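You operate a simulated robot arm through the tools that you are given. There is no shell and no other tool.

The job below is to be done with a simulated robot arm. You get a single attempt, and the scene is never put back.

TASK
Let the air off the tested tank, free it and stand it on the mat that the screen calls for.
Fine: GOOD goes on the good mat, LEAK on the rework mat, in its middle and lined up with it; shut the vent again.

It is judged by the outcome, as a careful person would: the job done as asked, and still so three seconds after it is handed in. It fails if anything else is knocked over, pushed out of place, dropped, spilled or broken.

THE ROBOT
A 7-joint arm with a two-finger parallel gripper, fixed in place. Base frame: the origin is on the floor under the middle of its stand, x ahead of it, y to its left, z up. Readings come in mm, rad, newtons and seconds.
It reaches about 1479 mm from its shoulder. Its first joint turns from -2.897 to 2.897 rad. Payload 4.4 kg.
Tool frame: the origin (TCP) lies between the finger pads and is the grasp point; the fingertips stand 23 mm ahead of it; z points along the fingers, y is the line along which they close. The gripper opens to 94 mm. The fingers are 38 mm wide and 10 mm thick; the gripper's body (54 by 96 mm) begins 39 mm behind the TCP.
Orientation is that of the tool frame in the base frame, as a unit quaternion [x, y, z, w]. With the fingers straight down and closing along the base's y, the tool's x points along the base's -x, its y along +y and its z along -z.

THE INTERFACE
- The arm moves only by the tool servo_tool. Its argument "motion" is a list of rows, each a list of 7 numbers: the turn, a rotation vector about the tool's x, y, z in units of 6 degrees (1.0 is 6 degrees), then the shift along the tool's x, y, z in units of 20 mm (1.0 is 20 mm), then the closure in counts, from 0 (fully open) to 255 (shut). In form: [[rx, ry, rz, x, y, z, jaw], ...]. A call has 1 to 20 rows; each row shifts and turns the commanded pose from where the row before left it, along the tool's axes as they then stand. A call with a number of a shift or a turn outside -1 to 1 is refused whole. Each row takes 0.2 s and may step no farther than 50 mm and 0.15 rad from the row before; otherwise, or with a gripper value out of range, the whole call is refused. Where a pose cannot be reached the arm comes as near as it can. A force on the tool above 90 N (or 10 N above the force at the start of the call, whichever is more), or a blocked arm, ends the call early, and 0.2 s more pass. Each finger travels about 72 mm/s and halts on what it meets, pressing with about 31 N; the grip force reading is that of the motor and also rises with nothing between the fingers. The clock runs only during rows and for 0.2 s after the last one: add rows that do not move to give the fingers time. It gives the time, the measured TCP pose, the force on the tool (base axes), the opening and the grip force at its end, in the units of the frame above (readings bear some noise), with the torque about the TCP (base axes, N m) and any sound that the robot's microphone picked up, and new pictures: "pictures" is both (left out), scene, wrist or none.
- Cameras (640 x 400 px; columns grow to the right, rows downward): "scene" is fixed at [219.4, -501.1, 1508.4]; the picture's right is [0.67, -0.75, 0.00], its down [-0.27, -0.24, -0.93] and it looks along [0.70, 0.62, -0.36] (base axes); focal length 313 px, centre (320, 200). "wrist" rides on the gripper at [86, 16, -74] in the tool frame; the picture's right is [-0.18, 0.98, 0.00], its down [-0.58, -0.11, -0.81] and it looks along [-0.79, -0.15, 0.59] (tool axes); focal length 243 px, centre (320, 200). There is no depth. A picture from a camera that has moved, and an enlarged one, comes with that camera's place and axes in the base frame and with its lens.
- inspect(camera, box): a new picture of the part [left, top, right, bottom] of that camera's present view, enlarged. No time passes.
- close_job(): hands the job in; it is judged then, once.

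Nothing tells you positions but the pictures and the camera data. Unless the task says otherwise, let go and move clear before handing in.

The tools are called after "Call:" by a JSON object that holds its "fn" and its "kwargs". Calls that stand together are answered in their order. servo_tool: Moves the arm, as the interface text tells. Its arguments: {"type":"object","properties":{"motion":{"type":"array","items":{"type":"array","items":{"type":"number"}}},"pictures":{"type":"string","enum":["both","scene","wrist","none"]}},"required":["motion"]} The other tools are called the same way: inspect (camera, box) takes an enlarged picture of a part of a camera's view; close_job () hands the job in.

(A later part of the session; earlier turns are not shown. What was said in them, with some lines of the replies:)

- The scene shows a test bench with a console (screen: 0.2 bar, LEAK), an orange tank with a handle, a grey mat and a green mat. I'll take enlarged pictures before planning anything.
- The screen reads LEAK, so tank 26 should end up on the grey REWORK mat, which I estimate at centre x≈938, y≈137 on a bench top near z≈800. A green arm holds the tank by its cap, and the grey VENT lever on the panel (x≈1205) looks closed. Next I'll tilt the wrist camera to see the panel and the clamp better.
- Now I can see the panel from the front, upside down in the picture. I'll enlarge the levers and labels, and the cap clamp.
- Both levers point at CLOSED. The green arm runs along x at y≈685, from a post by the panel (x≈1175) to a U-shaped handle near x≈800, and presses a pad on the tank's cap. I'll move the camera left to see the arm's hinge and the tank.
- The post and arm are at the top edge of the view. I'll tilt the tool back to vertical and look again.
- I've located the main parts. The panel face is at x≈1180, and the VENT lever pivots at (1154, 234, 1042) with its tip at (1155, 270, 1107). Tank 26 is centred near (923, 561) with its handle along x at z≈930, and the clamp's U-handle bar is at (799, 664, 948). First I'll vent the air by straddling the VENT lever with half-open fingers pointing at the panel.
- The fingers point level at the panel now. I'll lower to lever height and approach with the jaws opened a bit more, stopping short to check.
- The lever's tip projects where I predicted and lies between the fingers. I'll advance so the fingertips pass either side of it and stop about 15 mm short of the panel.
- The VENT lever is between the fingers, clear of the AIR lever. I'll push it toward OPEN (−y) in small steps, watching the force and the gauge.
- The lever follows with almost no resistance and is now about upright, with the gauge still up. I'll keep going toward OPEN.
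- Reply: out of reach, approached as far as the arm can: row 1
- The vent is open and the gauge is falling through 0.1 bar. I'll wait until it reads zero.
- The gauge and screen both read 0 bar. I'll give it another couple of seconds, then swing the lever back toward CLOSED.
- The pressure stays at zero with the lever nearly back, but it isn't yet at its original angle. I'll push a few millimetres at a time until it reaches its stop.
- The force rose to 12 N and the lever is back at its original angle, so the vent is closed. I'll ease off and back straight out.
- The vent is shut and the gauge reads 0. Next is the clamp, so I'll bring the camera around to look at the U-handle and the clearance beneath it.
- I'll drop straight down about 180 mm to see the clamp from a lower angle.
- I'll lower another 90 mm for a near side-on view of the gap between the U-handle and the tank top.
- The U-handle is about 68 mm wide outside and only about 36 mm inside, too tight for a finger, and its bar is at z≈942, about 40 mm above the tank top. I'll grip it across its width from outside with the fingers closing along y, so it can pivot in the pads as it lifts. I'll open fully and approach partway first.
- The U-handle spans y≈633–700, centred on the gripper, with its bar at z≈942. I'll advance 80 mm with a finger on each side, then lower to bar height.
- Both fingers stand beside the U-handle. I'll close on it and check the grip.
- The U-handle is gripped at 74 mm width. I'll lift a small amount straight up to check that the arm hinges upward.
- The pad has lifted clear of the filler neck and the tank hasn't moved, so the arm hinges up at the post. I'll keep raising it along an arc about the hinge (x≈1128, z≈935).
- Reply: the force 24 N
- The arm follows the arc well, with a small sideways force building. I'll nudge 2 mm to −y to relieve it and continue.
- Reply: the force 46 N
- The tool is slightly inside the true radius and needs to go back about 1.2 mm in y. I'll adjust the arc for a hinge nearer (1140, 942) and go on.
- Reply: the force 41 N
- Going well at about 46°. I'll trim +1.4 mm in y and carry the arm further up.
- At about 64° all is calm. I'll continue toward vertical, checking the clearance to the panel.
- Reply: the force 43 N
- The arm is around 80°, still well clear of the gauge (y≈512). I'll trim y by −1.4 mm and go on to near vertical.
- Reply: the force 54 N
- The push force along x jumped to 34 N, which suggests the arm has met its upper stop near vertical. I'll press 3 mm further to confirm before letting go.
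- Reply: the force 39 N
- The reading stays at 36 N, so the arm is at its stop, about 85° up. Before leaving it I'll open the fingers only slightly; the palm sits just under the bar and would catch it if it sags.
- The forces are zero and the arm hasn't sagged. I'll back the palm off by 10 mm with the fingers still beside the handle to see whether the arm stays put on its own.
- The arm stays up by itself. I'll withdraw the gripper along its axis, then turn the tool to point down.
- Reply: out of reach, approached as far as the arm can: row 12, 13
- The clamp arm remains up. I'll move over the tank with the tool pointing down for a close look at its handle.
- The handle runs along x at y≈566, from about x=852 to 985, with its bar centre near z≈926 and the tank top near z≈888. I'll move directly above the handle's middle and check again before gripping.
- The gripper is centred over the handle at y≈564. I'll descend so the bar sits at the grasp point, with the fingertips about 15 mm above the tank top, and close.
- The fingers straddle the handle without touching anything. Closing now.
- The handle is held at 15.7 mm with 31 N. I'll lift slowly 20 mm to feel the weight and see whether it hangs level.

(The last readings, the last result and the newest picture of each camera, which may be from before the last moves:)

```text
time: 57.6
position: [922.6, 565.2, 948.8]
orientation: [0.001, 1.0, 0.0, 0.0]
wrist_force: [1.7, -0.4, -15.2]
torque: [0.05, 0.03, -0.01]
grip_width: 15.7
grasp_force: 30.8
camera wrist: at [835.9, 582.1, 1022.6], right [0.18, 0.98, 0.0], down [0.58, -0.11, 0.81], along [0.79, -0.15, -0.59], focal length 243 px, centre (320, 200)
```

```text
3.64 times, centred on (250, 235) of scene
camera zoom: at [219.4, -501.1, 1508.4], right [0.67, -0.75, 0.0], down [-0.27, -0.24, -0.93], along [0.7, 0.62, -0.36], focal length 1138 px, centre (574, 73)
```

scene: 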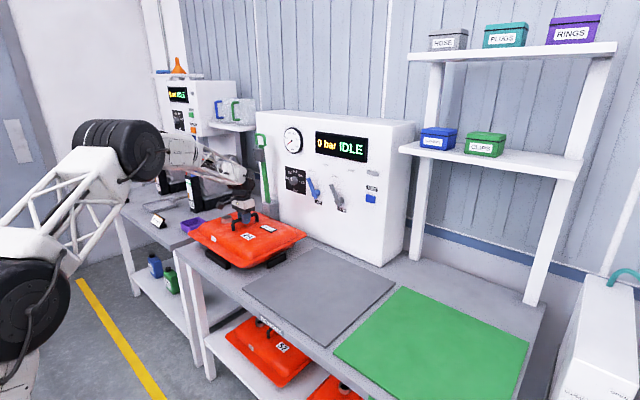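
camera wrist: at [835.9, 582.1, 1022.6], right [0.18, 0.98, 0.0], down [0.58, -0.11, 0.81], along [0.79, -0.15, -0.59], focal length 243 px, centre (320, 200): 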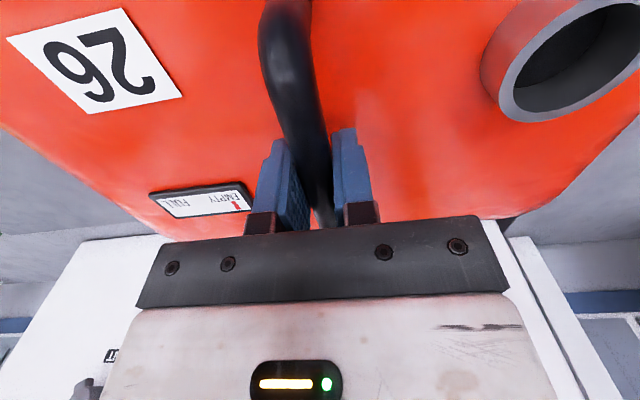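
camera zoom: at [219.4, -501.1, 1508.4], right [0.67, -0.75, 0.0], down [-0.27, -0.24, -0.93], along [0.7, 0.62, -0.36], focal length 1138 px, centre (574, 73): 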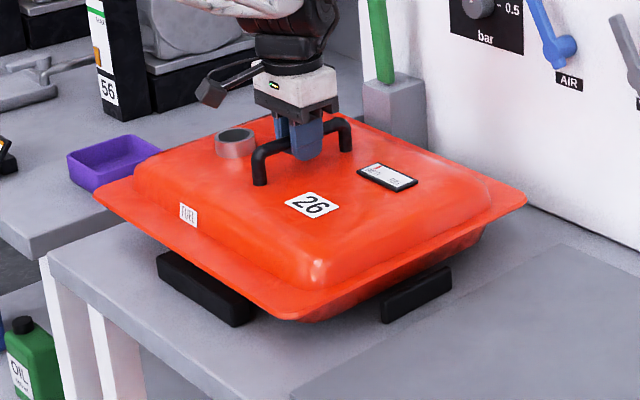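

It lifts level and weighs about 15 N; the black blocks are a cradle and stay on the bench. I'll raise it another 80 mm to clear the cradle before travelling.

Call:
{"fn": "servo_tool", "kwargs": {"motion": [[0, 0, 0, 0, 0, -0.4, 255], [0, 0, 0, 0, 0, -0.6, 255], [0, 0, 0, 0, 0, -0.7, 255], [0, 0, 0, 0, 0, -0.7, 255], [0, 0, 0, 0, 0, -0.7, 255], [0, 0, 0, 0, 0, -0.6, 255], [0, 0, 0, 0, 0, -0.3, 255], [0, 0, 0, 0, 0, 0, 255]], "pictures": "both"}}

Call:
{"fn": "inspect", "kwargs": {"camera": "scene", "box": [170, 150, 330, 290]}}

```text
time: 59.4
position: [921.9, 564.9, 1028.7]
orientation: [0.0, 1.0, -0.001, 0.0]
wrist_force: [-1.0, -0.5, -14.6]
torque: [0.04, 0.04, -0.02]
grip_width: 15.6
grasp_force: 31.0
camera wrist: at [836.0, 582.2, 1102.6], right [0.18, 0.98, 0.0], down [0.58, -0.11, 0.81], along [0.79, -0.15, -0.59], focal length 243 px, centre (320, 200)
```

scene: 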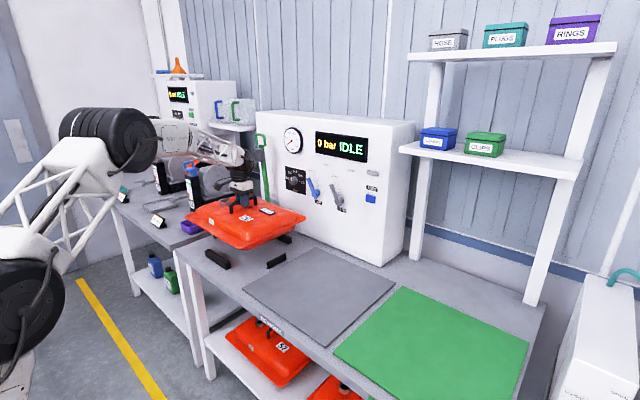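
wrist: 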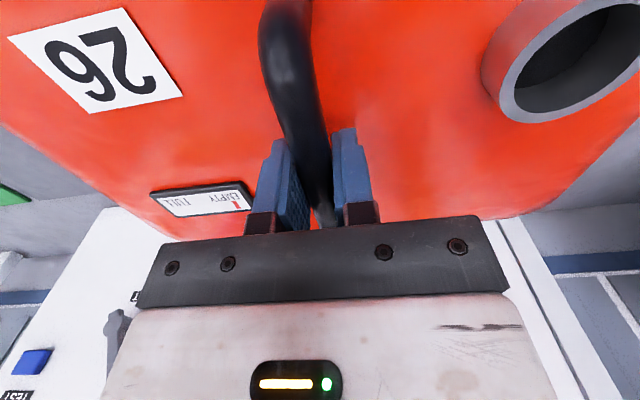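

```text
2.86 times, centred on (250, 220) of scene
camera zoom: at [219.4, -501.1, 1508.4], right [0.67, -0.75, 0.0], down [-0.27, -0.24, -0.93], along [0.7, 0.62, -0.36], focal length 894 px, centre (520, 143)
```

zoom: 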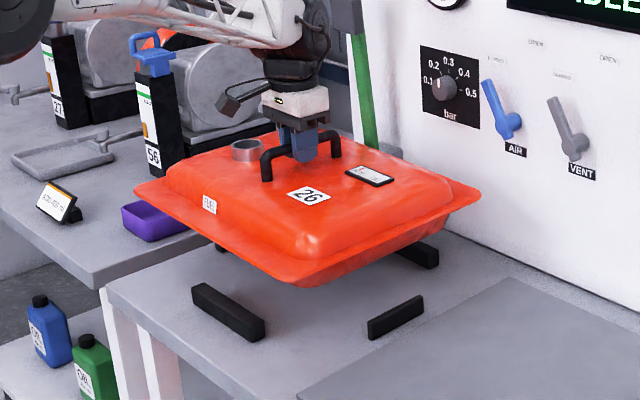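

The tank hangs level, clear of the cradle. I'll carry it smoothly in −y toward the grey rework mat.

Call:
{"fn": "servo_tool", "kwargs": {"motion": [[0, 0, 0, 0, -0.3, 0, 255], [0, 0, 0, 0, -0.6, 0, 255], [0, 0, 0, 0, -0.8, 0, 255], [0, 0, 0, 0, -0.9, 0, 255], [0, 0, 0, 0, -0.9, 0, 255], [0, 0, 0, 0, -0.9, 0, 255], [0, 0, 0, 0, -0.9, 0, 255], [0, 0, 0, 0, -0.9, 0, 255], [0, 0, 0, 0, -0.9, 0, 255], [0, 0, 0, 0, -0.9, 0, 255], [0, 0, 0, 0, -0.9, 0, 255], [0, 0, 0, 0, -0.9, 0, 255], [0, 0, 0, 0, -0.9, 0, 255], [0, 0, 0, 0, -0.9, 0, 255], [0, 0, 0, 0, -0.9, 0, 255], [0, 0, 0, 0, -0.9, 0, 255], [0, 0, 0, 0, -0.9, 0, 255], [0, 0, 0, 0, -0.8, 0, 255], [0, 0, 0, 0, -0.6, 0, 255], [0, 0, 0, 0, -0.3, 0, 255]], "pictures": "scene"}}

```text
time: 63.6
position: [923.0, 245.1, 1028.1]
orientation: [0.0, 1.0, 0.0, 0.0]
wrist_force: [0.5, 0.4, -14.6]
torque: [0.02, 0.04, 0.0]
grip_width: 15.7
grasp_force: 31.0
```

scene: 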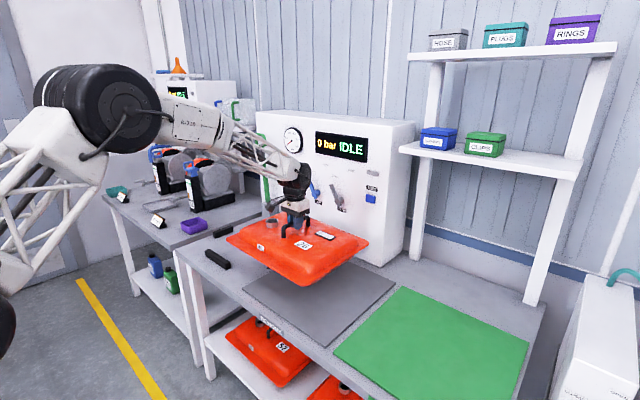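

Call:
{"fn": "servo_tool", "kwargs": {"motion": [[0, 0, 0, 0, -0.3, 0, 255], [0, 0, 0, 0, -0.6, 0, 255], [0, 0, 0, 0, -0.8, 0, 255], [0, 0, 0, -0.2, -0.9, 0, 255], [0, 0, 0, -0.2, -0.9, 0, 255], [0, 0, 0, -0.1, -0.8, 0, 255], [0, 0, 0, 0, -0.6, 0, 255], [0, 0, 0, 0, -0.3, 0, 255], [0, 0, 0, 0, 0, 0, 255], [0, 0, 0, 0, 0, 0, 255]], "pictures": "both"}}

Call:
{"fn": "inspect", "kwargs": {"camera": "scene", "box": [220, 190, 440, 370]}}

```text
time: 65.8
position: [932.0, 140.7, 1029.3]
orientation: [0.0, 1.0, -0.001, -0.001]
wrist_force: [1.2, 0.1, -14.4]
torque: [0.04, 0.05, 0.01]
grip_width: 15.8
grasp_force: 31.1
camera wrist: at [845.9, 158.0, 1102.8], right [0.18, 0.98, 0.0], down [0.58, -0.11, 0.81], along [0.79, -0.15, -0.59], focal length 243 px, centre (320, 200)
```

scene: 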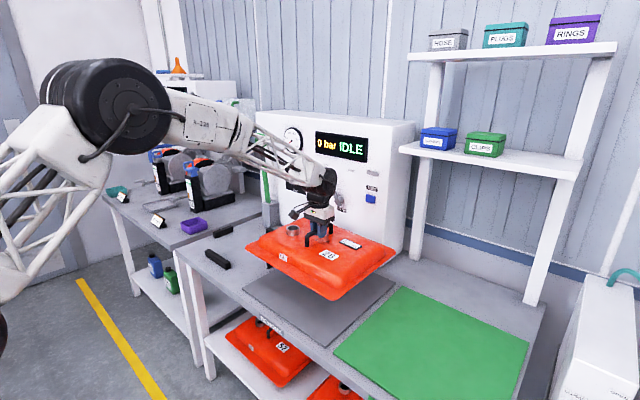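
wrist: 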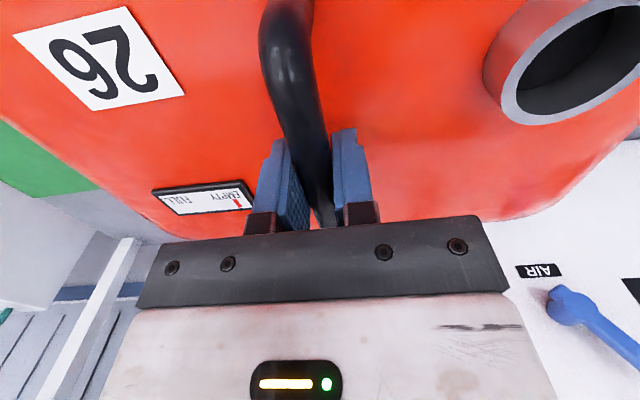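

```text
2.22 times, centred on (330, 280) of scene
camera zoom: at [219.4, -501.1, 1508.4], right [0.67, -0.75, 0.0], down [-0.27, -0.24, -0.93], along [0.7, 0.62, -0.36], focal length 695 px, centre (298, 22)
```

zoom: 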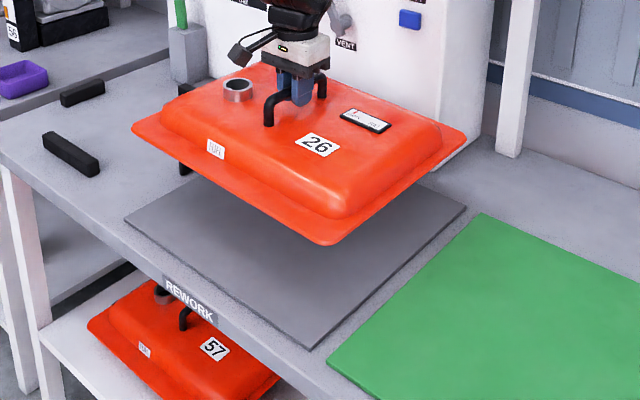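

The tank hovers over the rework mat. I'll zoom in on the rim corners and mat corners to line up their centres and edges precisely.

Call:
{"fn": "inspect", "kwargs": {"camera": "scene", "box": [230, 220, 290, 300]}}

Call:
{"fn": "inspect", "kwargs": {"camera": "scene", "box": [300, 270, 370, 360]}}

Call:
{"fn": "inspect", "kwargs": {"camera": "scene", "box": [360, 230, 420, 300]}}

Call:
{"fn": "inspect", "kwargs": {"camera": "wrist", "box": [0, 0, 640, 300]}}

```text
5.00 times, centred on (260, 260) of scene
camera zoom: at [219.4, -501.1, 1508.4], right [0.67, -0.75, 0.0], down [-0.27, -0.24, -0.93], along [0.7, 0.62, -0.36], focal length 1565 px, centre (620, -100)
```

zoom: 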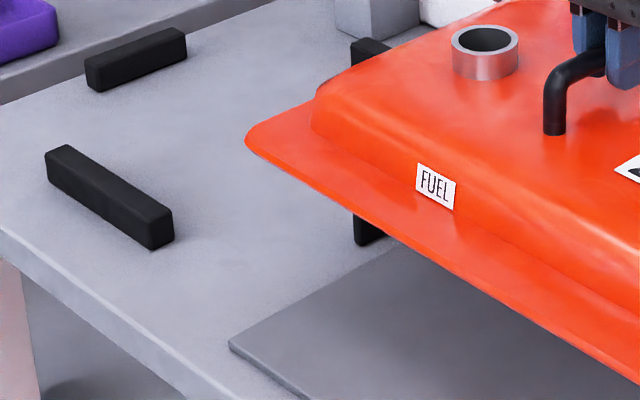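

```text
4.44 times, centred on (335, 315) of scene
camera zoom: at [219.4, -501.1, 1508.4], right [0.67, -0.75, 0.0], down [-0.27, -0.24, -0.93], along [0.7, 0.62, -0.36], focal length 1391 px, centre (253, -311)
```

zoom: 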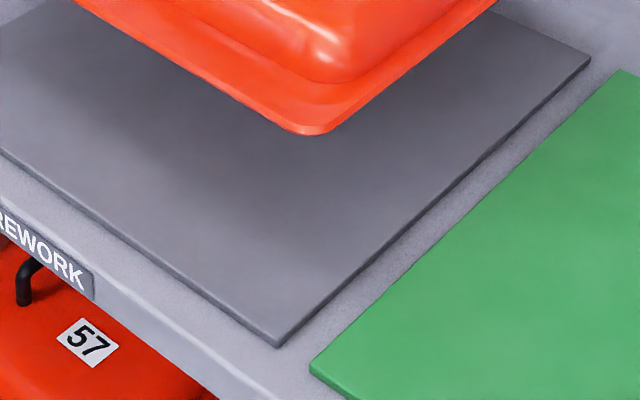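

```text
5.71 times, centred on (390, 265) of scene
camera zoom: at [219.4, -501.1, 1508.4], right [0.67, -0.75, 0.0], down [-0.27, -0.24, -0.93], along [0.7, 0.62, -0.36], focal length 1788 px, centre (-80, -171)
```

zoom: 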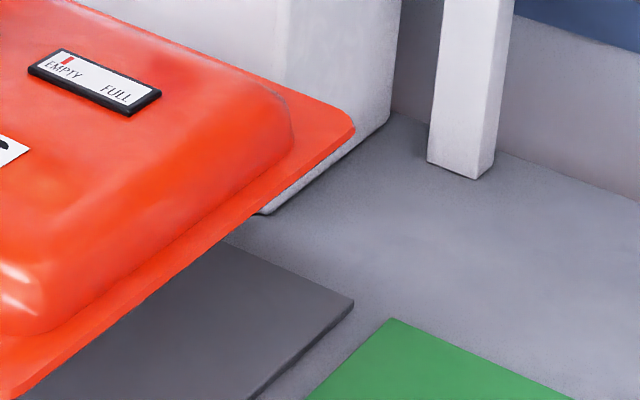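

```text
1.00 times, centred on (320, 150) of wrist (not enlarged: the box is as wide or as high as the picture)
camera zoom: at [845.9, 158.0, 1102.8], right [0.18, 0.98, 0.0], down [0.58, -0.11, 0.81], along [0.79, -0.15, -0.59], focal length 243 px, centre (320, 250)
```

zoom: 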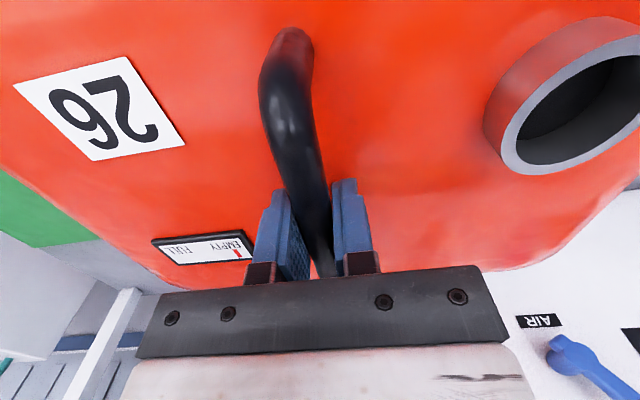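

By both cameras the tank's centre is within a few millimetres of the grasp point, and the mat's centre is about (936, 139.5). I'll shift 3 mm in x, lower to just above the mat, and check the margins.

Call:
{"fn": "servo_tool", "kwargs": {"motion": [[0, 0, 0, -0.15, 0, 0.3, 255], [0, 0, 0, 0, 0, 0.6, 255], [0, 0, 0, 0, 0, 0.7, 255], [0, 0, 0, 0, 0, 0.7, 255], [0, 0, 0, 0, 0, 0.7, 255], [0, 0, 0, 0, 0, 0.6, 255], [0, 0, 0, 0, 0, 0.4, 255], [0, 0, 0, 0, 0, 0.2, 255], [0, 0, 0, 0, 0, 0, 255]], "pictures": "both"}}

Call:
{"fn": "inspect", "kwargs": {"camera": "scene", "box": [220, 210, 420, 360]}}

```text
time: 67.8
position: [936.2, 142.2, 945.0]
orientation: [0.0, 1.0, -0.001, 0.0]
wrist_force: [-0.5, -0.2, -14.5]
torque: [0.03, 0.05, 0.01]
grip_width: 16.0
grasp_force: 30.8
camera wrist: at [849.3, 158.0, 1019.7], right [0.18, 0.98, 0.0], down [0.58, -0.11, 0.81], along [0.79, -0.15, -0.59], focal length 243 px, centre (320, 200)
```

scene: 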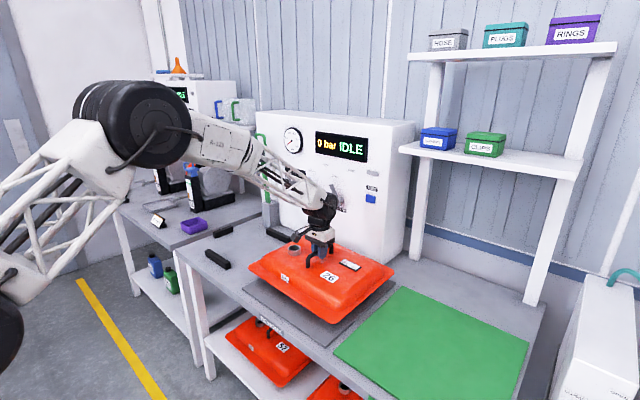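
wrist: 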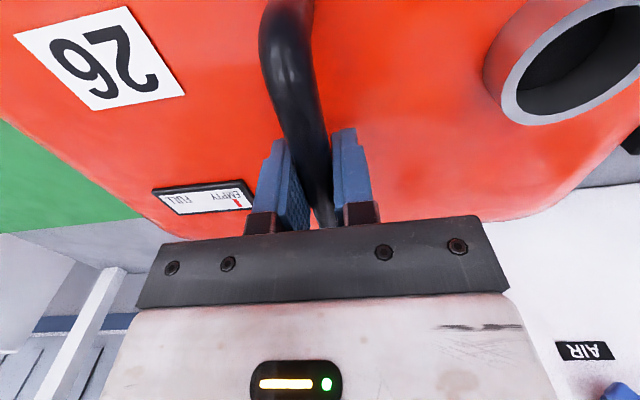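

```text
2.67 times, centred on (320, 285) of scene
camera zoom: at [219.4, -501.1, 1508.4], right [0.67, -0.75, 0.0], down [-0.27, -0.24, -0.93], along [0.7, 0.62, -0.36], focal length 834 px, centre (320, -27)
```

zoom: 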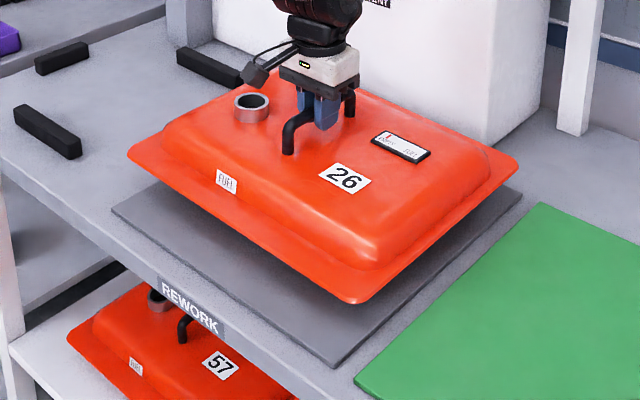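

To remove height parallax from my measurement I'll use the cradle rails, which sit at bench level and mark the tank's original centre, and compare them with the mat at the same level. I'll enlarge the rails.

Call:
{"fn": "inspect", "kwargs": {"camera": "scene", "box": [195, 210, 265, 280]}}

Call:
{"fn": "inspect", "kwargs": {"camera": "scene", "box": [225, 205, 325, 275]}}

Call:
{"fn": "inspect", "kwargs": {"camera": "scene", "box": [230, 270, 350, 360]}}

Call:
{"fn": "inspect", "kwargs": {"camera": "scene", "box": [360, 230, 420, 300]}}

```text
5.71 times, centred on (230, 245) of scene
camera zoom: at [219.4, -501.1, 1508.4], right [0.67, -0.75, 0.0], down [-0.27, -0.24, -0.93], along [0.7, 0.62, -0.36], focal length 1788 px, centre (834, -57)
```

zoom: 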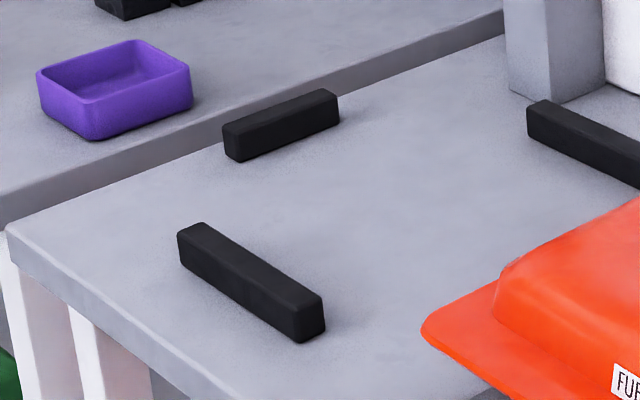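

```text
5.71 times, centred on (275, 240) of scene
camera zoom: at [219.4, -501.1, 1508.4], right [0.67, -0.75, 0.0], down [-0.27, -0.24, -0.93], along [0.7, 0.62, -0.36], focal length 1788 px, centre (577, -29)
```

zoom: 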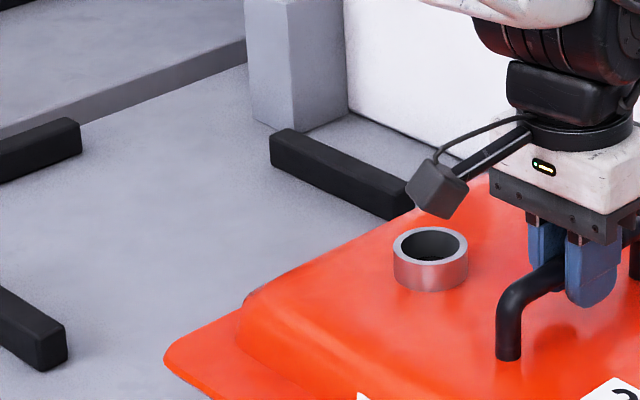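

```text
4.44 times, centred on (290, 315) of scene
camera zoom: at [219.4, -501.1, 1508.4], right [0.67, -0.75, 0.0], down [-0.27, -0.24, -0.93], along [0.7, 0.62, -0.36], focal length 1391 px, centre (453, -311)
```

zoom: 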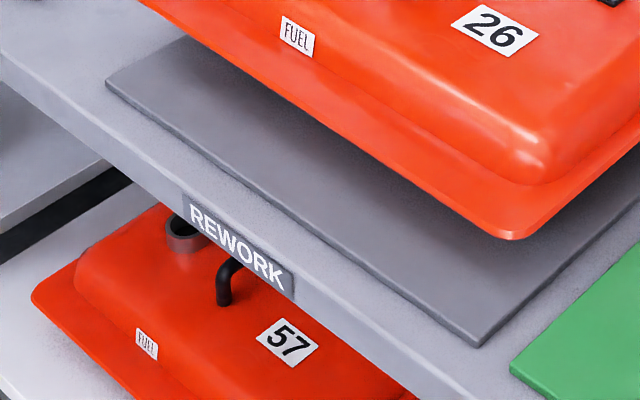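

```text
5.71 times, centred on (390, 265) of scene
camera zoom: at [219.4, -501.1, 1508.4], right [0.67, -0.75, 0.0], down [-0.27, -0.24, -0.93], along [0.7, 0.62, -0.36], focal length 1788 px, centre (-80, -171)
```

zoom: 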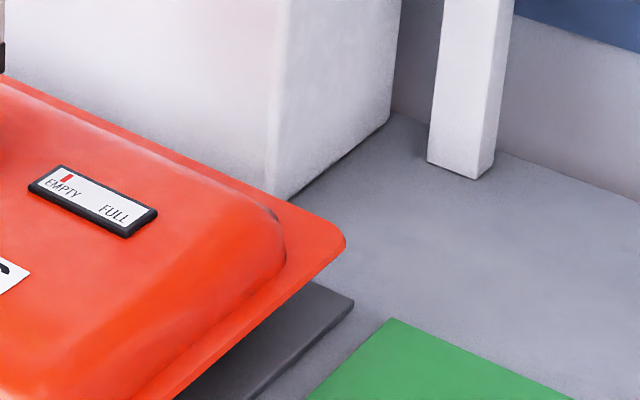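

Rail ends are hard to pin down at this angle. What matters now is the tank's yaw against the mat, so I'll zoom tightly on the rim and mat edges to compare their directions.

Call:
{"fn": "inspect", "kwargs": {"camera": "scene", "box": [240, 255, 280, 305]}}

Call:
{"fn": "inspect", "kwargs": {"camera": "scene", "box": [300, 300, 345, 352]}}

Call:
{"fn": "inspect", "kwargs": {"camera": "scene", "box": [370, 245, 410, 295]}}

```text
8.00 times, centred on (260, 280) of scene
camera zoom: at [219.4, -501.1, 1508.4], right [0.67, -0.75, 0.0], down [-0.27, -0.24, -0.93], along [0.7, 0.62, -0.36], focal length 2503 px, centre (800, -440)
```

zoom: 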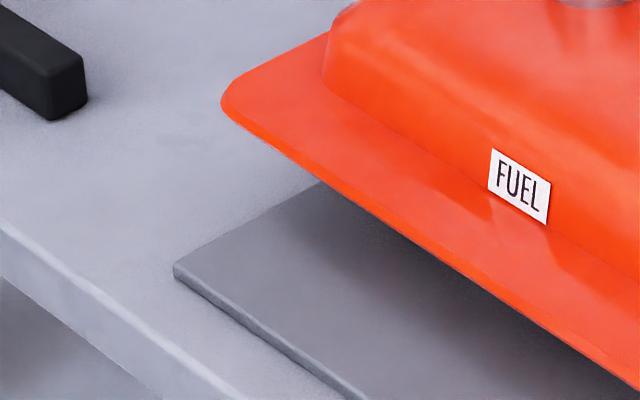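

```text
7.69 times, centred on (322, 326) of scene
camera zoom: at [219.4, -501.1, 1508.4], right [0.67, -0.75, 0.0], down [-0.27, -0.24, -0.93], along [0.7, 0.62, -0.36], focal length 2407 px, centre (301, -769)
```

zoom: 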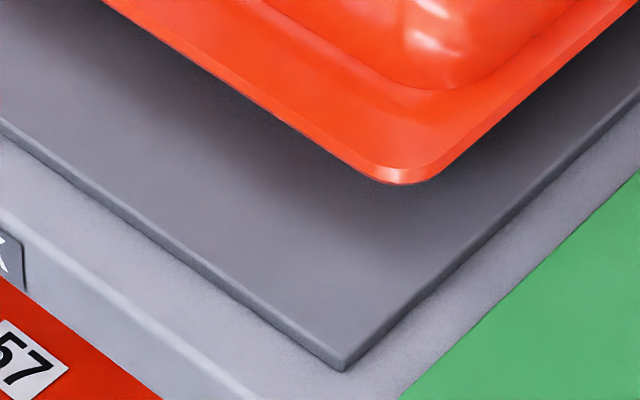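

```text
8.00 times, centred on (390, 270) of scene
camera zoom: at [219.4, -501.1, 1508.4], right [0.67, -0.75, 0.0], down [-0.27, -0.24, -0.93], along [0.7, 0.62, -0.36], focal length 2503 px, centre (-240, -360)
```

zoom: 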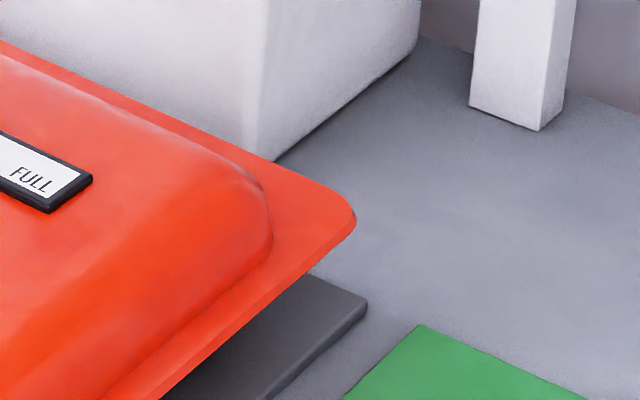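

On closer reading, the mat and tank rim agree in yaw to well under a degree, and the tank's placement comes out about 2–3 mm too far in x. I'll correct that and lower on, watching the vertical force for contact.

Call:
{"fn": "servo_tool", "kwargs": {"motion": [[0, 0, 0, 0.12, 0, 0.3, 255], [0, 0, 0, 0, 0, 0.4, 255], [0, 0, 0, 0, 0, 0.4, 255], [0, 0, 0, 0, 0, 0.2, 255], [0, 0, 0, 0, 0, 0, 255]], "pictures": "scene"}}

Call:
{"fn": "inspect", "kwargs": {"camera": "scene", "box": [220, 210, 420, 360]}}

```text
time: 69.0
position: [934.2, 141.4, 919.7]
orientation: [0.0, 1.0, 0.0, 0.001]
wrist_force: [10.3, -3.8, 32.2]
torque: [-0.59, 0.24, 0.05]
grip_width: 16.0
grasp_force: 30.4
```

scene: 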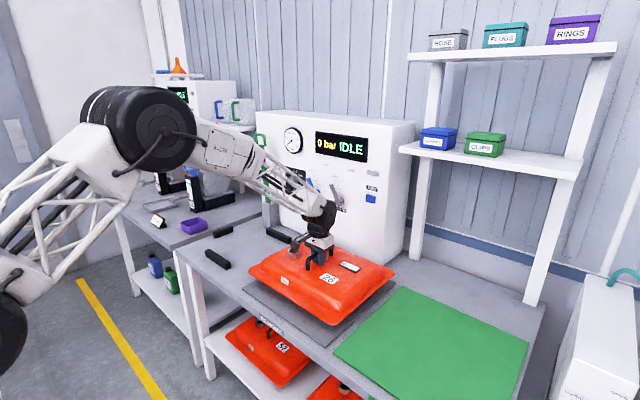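

```text
2.67 times, centred on (320, 285) of scene
camera zoom: at [219.4, -501.1, 1508.4], right [0.67, -0.75, 0.0], down [-0.27, -0.24, -0.93], along [0.7, 0.62, -0.36], focal length 834 px, centre (320, -27)
```

zoom: 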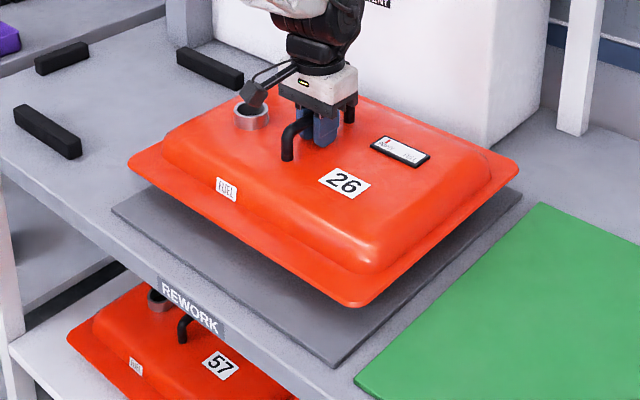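

The tank has touched down: the vertical force went from −14.6 to +32 N. I'll ease up slightly to relieve the pressing before releasing.

Call:
{"fn": "servo_tool", "kwargs": {"motion": [[0, 0, 0, 0, 0, -0.06, 255], [0, 0, 0, 0, 0, 0, 255]], "pictures": "none"}}

```text
time: 69.6
position: [933.5, 141.4, 922.0]
orientation: [0.0, 1.0, 0.0, 0.001]
wrist_force: [15.1, -2.0, 26.3]
torque: [-0.37, -0.53, 0.03]
grip_width: 15.6
grasp_force: 30.8
```

Call:
{"fn": "servo_tool", "kwargs": {"motion": [[0, 0, 0, 0, 0, -0.08, 255], [0, 0, 0, 0, 0, 0, 255]], "pictures": "none"}}

```text
time: 70.2
position: [933.4, 141.8, 920.1]
orientation: [-0.001, 1.0, 0.0, -0.001]
wrist_force: [6.7, -7.6, 12.4]
torque: [-0.36, -0.96, -0.11]
grip_width: 15.6
grasp_force: 31.3
```

Call:
{"fn": "servo_tool", "kwargs": {"motion": [[0, 0, 0, 0, 0, -0.06, 255], [0, 0, 0, 0, 0, 0, 255]], "pictures": "both"}}

Call:
{"fn": "inspect", "kwargs": {"camera": "scene", "box": [220, 210, 420, 360]}}

```text
time: 70.8
position: [932.4, 141.1, 920.2]
orientation: [0.001, 1.0, 0.0, 0.0]
wrist_force: [3.1, 0.0, -5.9]
torque: [-0.18, -0.66, -0.08]
grip_width: 15.7
grasp_force: 31.0
camera wrist: at [846.7, 158.6, 995.0], right [0.18, 0.98, 0.0], down [0.58, -0.11, 0.8], along [0.79, -0.15, -0.59], focal length 243 px, centre (320, 200)
```

scene: 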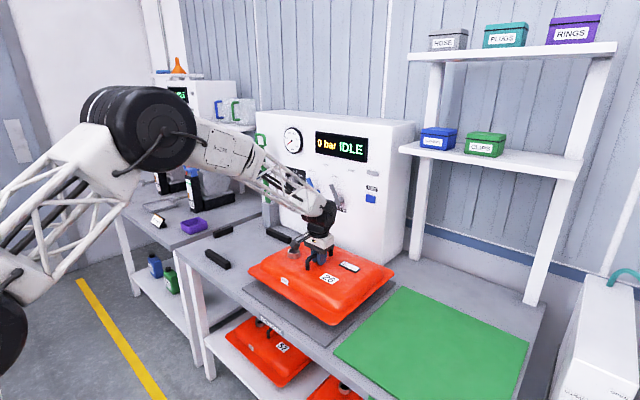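
wrist: 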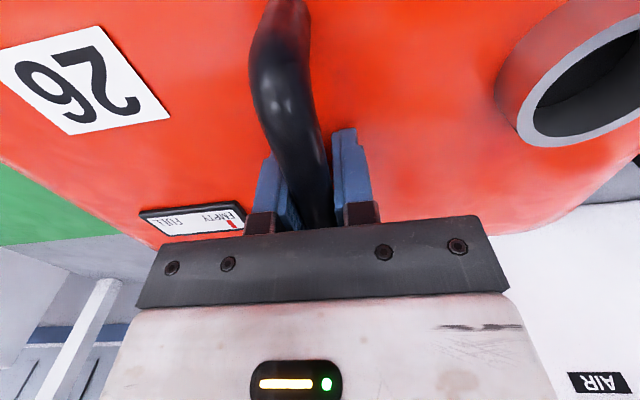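

```text
2.67 times, centred on (320, 285) of scene
camera zoom: at [219.4, -501.1, 1508.4], right [0.67, -0.75, 0.0], down [-0.27, -0.24, -0.93], along [0.7, 0.62, -0.36], focal length 834 px, centre (320, -27)
```

zoom: 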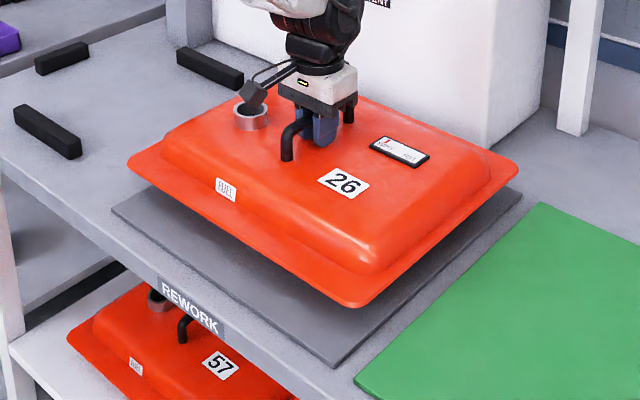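

The tank now rests on the mat with almost no load on the gripper. I'll open the fingers and let it settle.

Call:
{"fn": "servo_tool", "kwargs": {"motion": [[0, 0, 0, 0, 0, 0, 200], [0, 0, 0, 0, 0, 0, 120], [0, 0, 0, 0, 0, 0, 60], [0, 0, 0, 0, 0, 0, 30], [0, 0, 0, 0, 0, 0, 30]], "pictures": "both"}}

Call:
{"fn": "inspect", "kwargs": {"camera": "scene", "box": [220, 210, 420, 360]}}

```text
time: 72.0
position: [934.2, 141.7, 921.8]
orientation: [0.001, 1.0, 0.001, 0.0]
wrist_force: [0.4, -0.2, 0.2]
torque: [-0.01, -0.05, -0.04]
grip_width: 83.0
grasp_force: 0.1
camera wrist: at [847.3, 158.4, 996.6], right [0.18, 0.98, 0.0], down [0.58, -0.11, 0.81], along [0.79, -0.15, -0.59], focal length 243 px, centre (320, 200)
```

scene: 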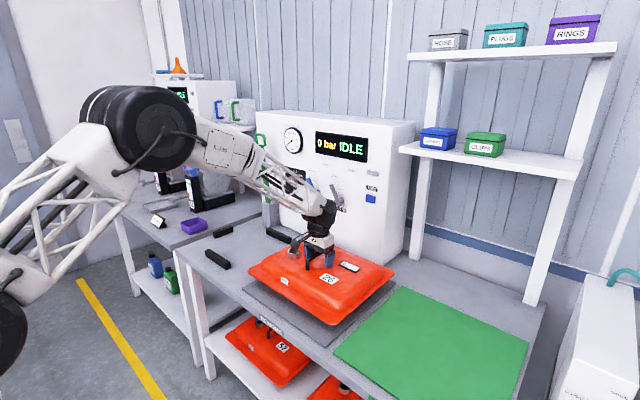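
wrist: 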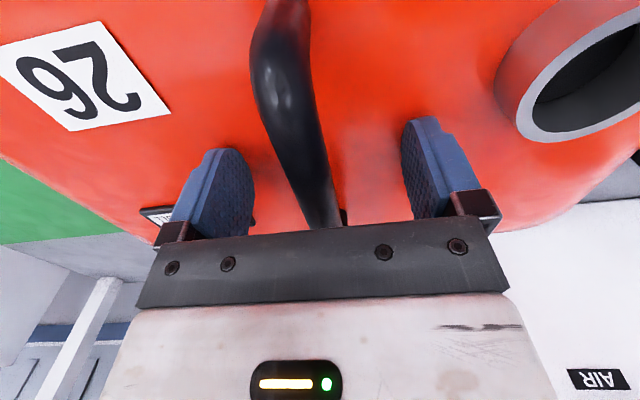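

```text
2.67 times, centred on (320, 285) of scene
camera zoom: at [219.4, -501.1, 1508.4], right [0.67, -0.75, 0.0], down [-0.27, -0.24, -0.93], along [0.7, 0.62, -0.36], focal length 834 px, centre (320, -27)
```

zoom: 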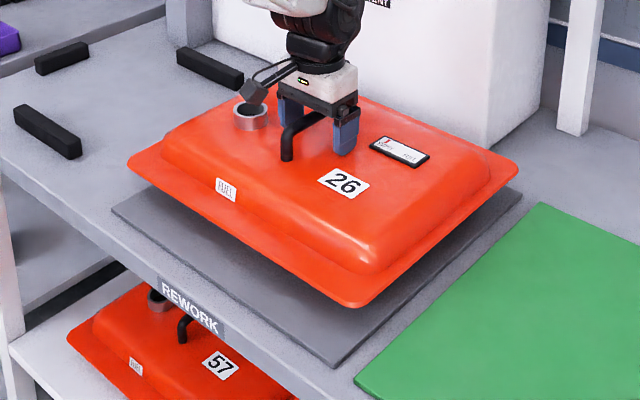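

The tank stayed put when released. I'll rise clear and move back for a near-vertical wrist view of its front edge against the mat.

Call:
{"fn": "servo_tool", "kwargs": {"motion": [[0, 0, 0, 0, 0, -0.4, 20], [0, 0, 0, 0, 0, -0.8, 0], [0, 0, 0, 0, 0, -1, 0], [0, 0, 0, 0, 0, -1, 0], [0, 0, 0, 0, 0, -1, 0], [0, 0, 0, 0, 0, -1, 0], [0, 0, 0, 0, 0, -1, 0], [0, 0, 0, 0, 0, -1, 0], [0, 0, 0, 1, 0, -1, 0], [0, 0, 0, 1, 0, -1, 0], [0, 0, 0, 1, 0, -1, 0], [0, 0, 0, 1, 0, -1, 0], [0, 0, 0, 1, 0, -1, 0], [0, 0, 0, 1, 0, -1, 0], [0, 0, 0, 1, 0, -1, 0], [0, 0, 0, 1, 0, -1, 0], [0, 0, 0, 1, 0, -1, 0], [0, 0, 0, 1, 0, -1, 0], [0, 0, 0, 1, 0, -0.5, 0], [0, 0, 0, 0.65, 0, 0, 0]], "pictures": "both"}}

Call:
{"fn": "inspect", "kwargs": {"camera": "wrist", "box": [150, 0, 500, 200]}}

Call:
{"fn": "inspect", "kwargs": {"camera": "scene", "box": [220, 210, 420, 360]}}

```text
time: 76.2
position: [700.5, 141.1, 1276.2]
orientation: [0.0, 1.0, 0.0, 0.0]
wrist_force: [-0.2, -0.5, 0.1]
torque: [0.0, -0.02, 0.01]
grip_width: 93.8
grasp_force: 0.0
camera wrist: at [613.3, 158.0, 1349.6], right [0.18, 0.98, 0.0], down [0.58, -0.11, 0.81], along [0.79, -0.15, -0.59], focal length 243 px, centre (320, 200)
```

scene: 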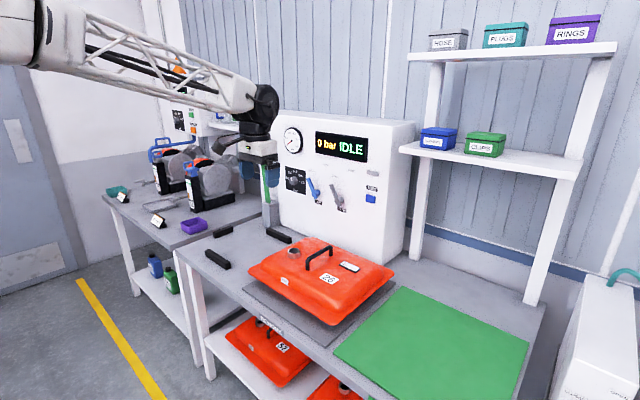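
wrist: 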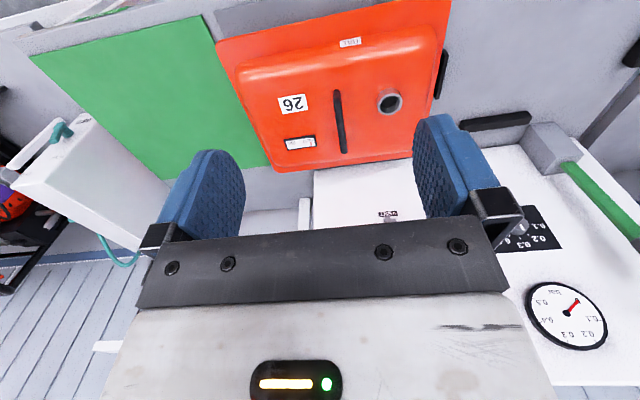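

```text
1.83 times, centred on (325, 100) of wrist
camera zoom: at [613.3, 158.0, 1349.6], right [0.18, 0.98, 0.0], down [0.58, -0.11, 0.81], along [0.79, -0.15, -0.59], focal length 444 px, centre (311, 383)
```

zoom: 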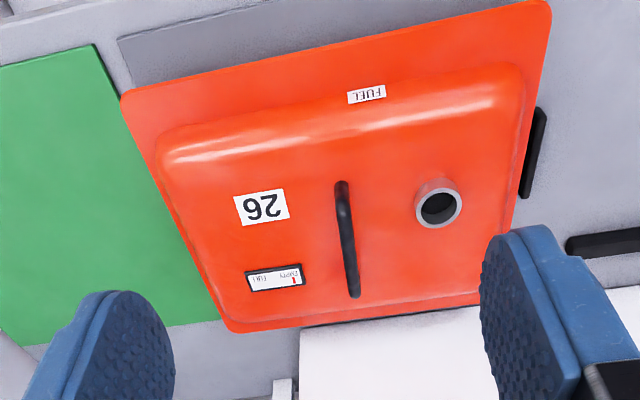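

```text
2.67 times, centred on (320, 285) of scene
camera zoom: at [219.4, -501.1, 1508.4], right [0.67, -0.75, 0.0], down [-0.27, -0.24, -0.93], along [0.7, 0.62, -0.36], focal length 834 px, centre (320, -27)
```

zoom: 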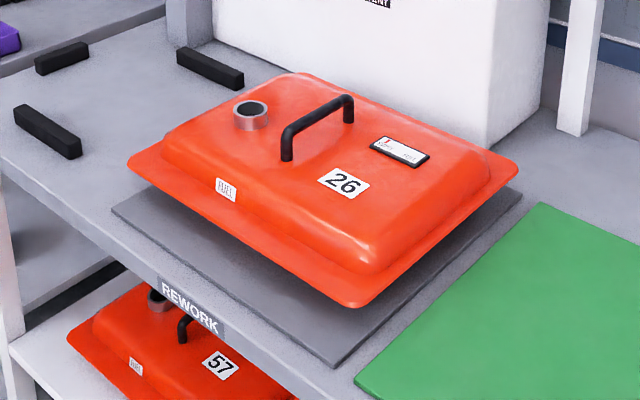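

The tank sits on the grey mat and looks square to it. I'll zoom into each rim corner from here to measure the margins properly.

Call:
{"fn": "inspect", "kwargs": {"camera": "wrist", "box": [190, 0, 290, 62]}}

Call:
{"fn": "inspect", "kwargs": {"camera": "wrist", "box": [230, 130, 320, 186]}}

Call:
{"fn": "inspect", "kwargs": {"camera": "wrist", "box": [400, 0, 500, 62]}}

Call:
{"fn": "inspect", "kwargs": {"camera": "wrist", "box": [380, 90, 480, 152]}}

```text
6.40 times, centred on (240, 31) of wrist
camera zoom: at [613.3, 158.0, 1349.6], right [0.18, 0.98, 0.0], down [0.58, -0.11, 0.81], along [0.79, -0.15, -0.59], focal length 1553 px, centre (832, 1282)
```

zoom: 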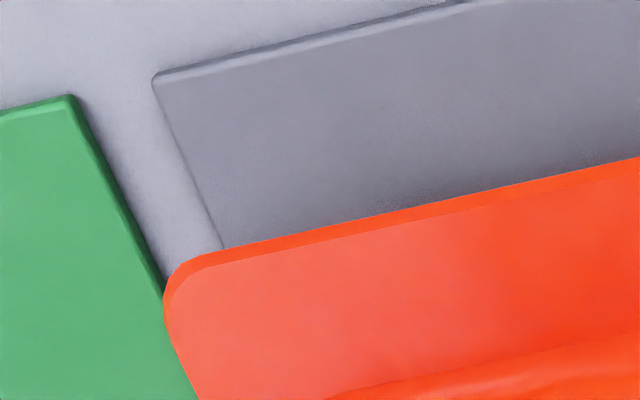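

```text
7.11 times, centred on (275, 158) of wrist
camera zoom: at [613.3, 158.0, 1349.6], right [0.18, 0.98, 0.0], down [0.58, -0.11, 0.81], along [0.79, -0.15, -0.59], focal length 1725 px, centre (640, 499)
```

zoom: 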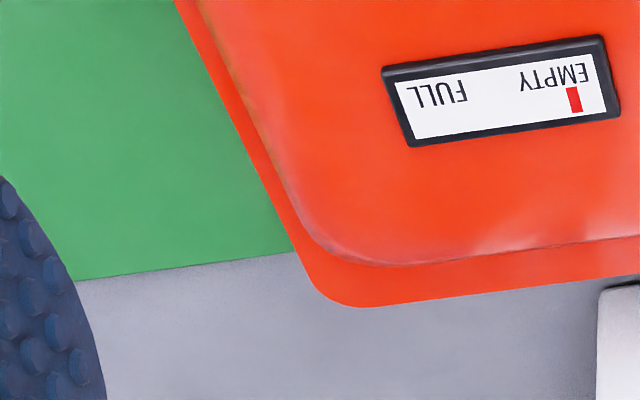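

```text
6.40 times, centred on (450, 31) of wrist
camera zoom: at [613.3, 158.0, 1349.6], right [0.18, 0.98, 0.0], down [0.58, -0.11, 0.81], along [0.79, -0.15, -0.59], focal length 1553 px, centre (-512, 1282)
```

zoom: 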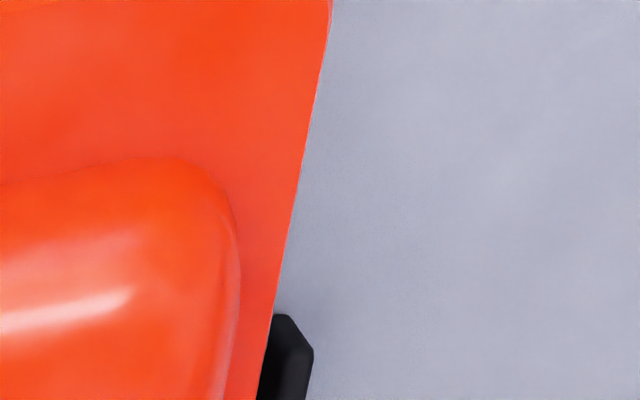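

```text
6.40 times, centred on (430, 121) of wrist
camera zoom: at [613.3, 158.0, 1349.6], right [0.18, 0.98, 0.0], down [0.58, -0.11, 0.81], along [0.79, -0.15, -0.59], focal length 1553 px, centre (-384, 706)
```

zoom: 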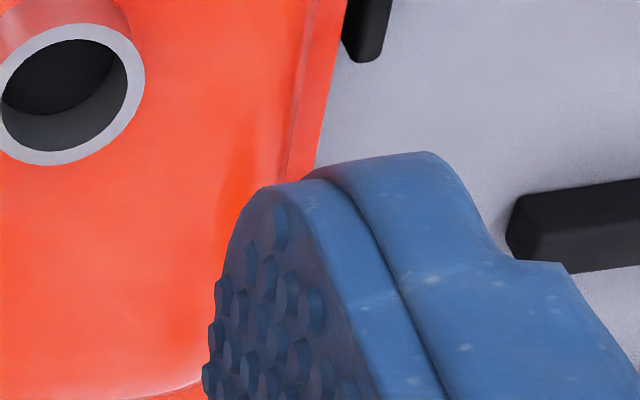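

The tank is standing free on the rework mat, within a few millimetres of its centre and square to it by both cameras. The vent is shut, the gauge reads 0, the clamp arm is up, and the gripper is well clear. One last look at the panel and the overall scene before handing in.

Call:
{"fn": "inspect", "kwargs": {"camera": "scene", "box": [240, 110, 400, 225]}}

Call:
{"fn": "inspect", "kwargs": {"camera": "scene", "box": [170, 200, 430, 370]}}

```text
3.48 times, centred on (320, 168) of scene
camera zoom: at [219.4, -501.1, 1508.4], right [0.67, -0.75, 0.0], down [-0.27, -0.24, -0.93], along [0.7, 0.62, -0.36], focal length 1088 px, centre (320, 313)
```

zoom: 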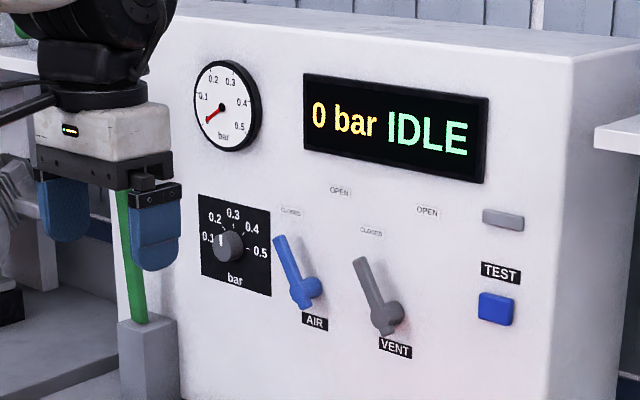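

```text
2.35 times, centred on (300, 285) of scene
camera zoom: at [219.4, -501.1, 1508.4], right [0.67, -0.75, 0.0], down [-0.27, -0.24, -0.93], along [0.7, 0.62, -0.36], focal length 736 px, centre (367, 0)
```

zoom: 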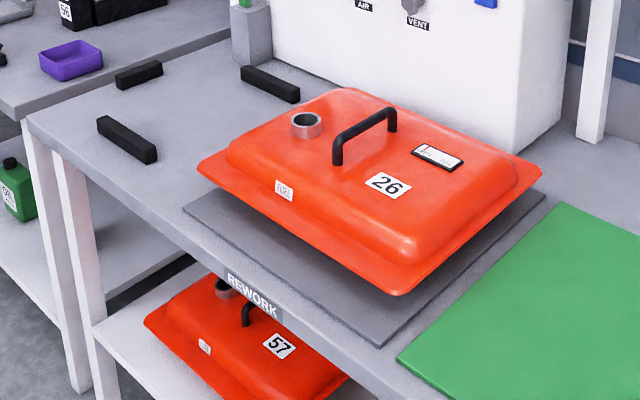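

Everything is in place: the gauge is at 0 bar, both levers are at CLOSED, and the clamp arm is up. Tank 26 stands centred and square on the REWORK mat, and nothing else has been disturbed. Handing in the job.

Call:
{"fn": "close_job", "kwargs": {}}

```text
The job is handed in.
```

Tank 26 is standing on the grey REWORK mat, because the screen read LEAK. The job is handed in; I haven't seen how it was judged.

- **Air:** I opened the VENT lever until the gauge and screen read 0 bar. I then pushed it back to its closed stop.
- **Clamp:** The green arm is raised to its upper stop, about 85° up. It stays there on its own; I left it up.
- **Placement:** By both cameras the tank is about 4 mm from the mat's middle (one view suggested up to 8 mm) and square to it within about a degree. When I set it down I lowered a little too far, so the handle slid in the grip by roughly 11 mm. The tank did not shift when I let go.
- **Surroundings:** The cradle blocks stayed on the bench and nothing else was moved. The gripper is open and clear of the tank. The screen changed to IDLE once the tank left the cradle.
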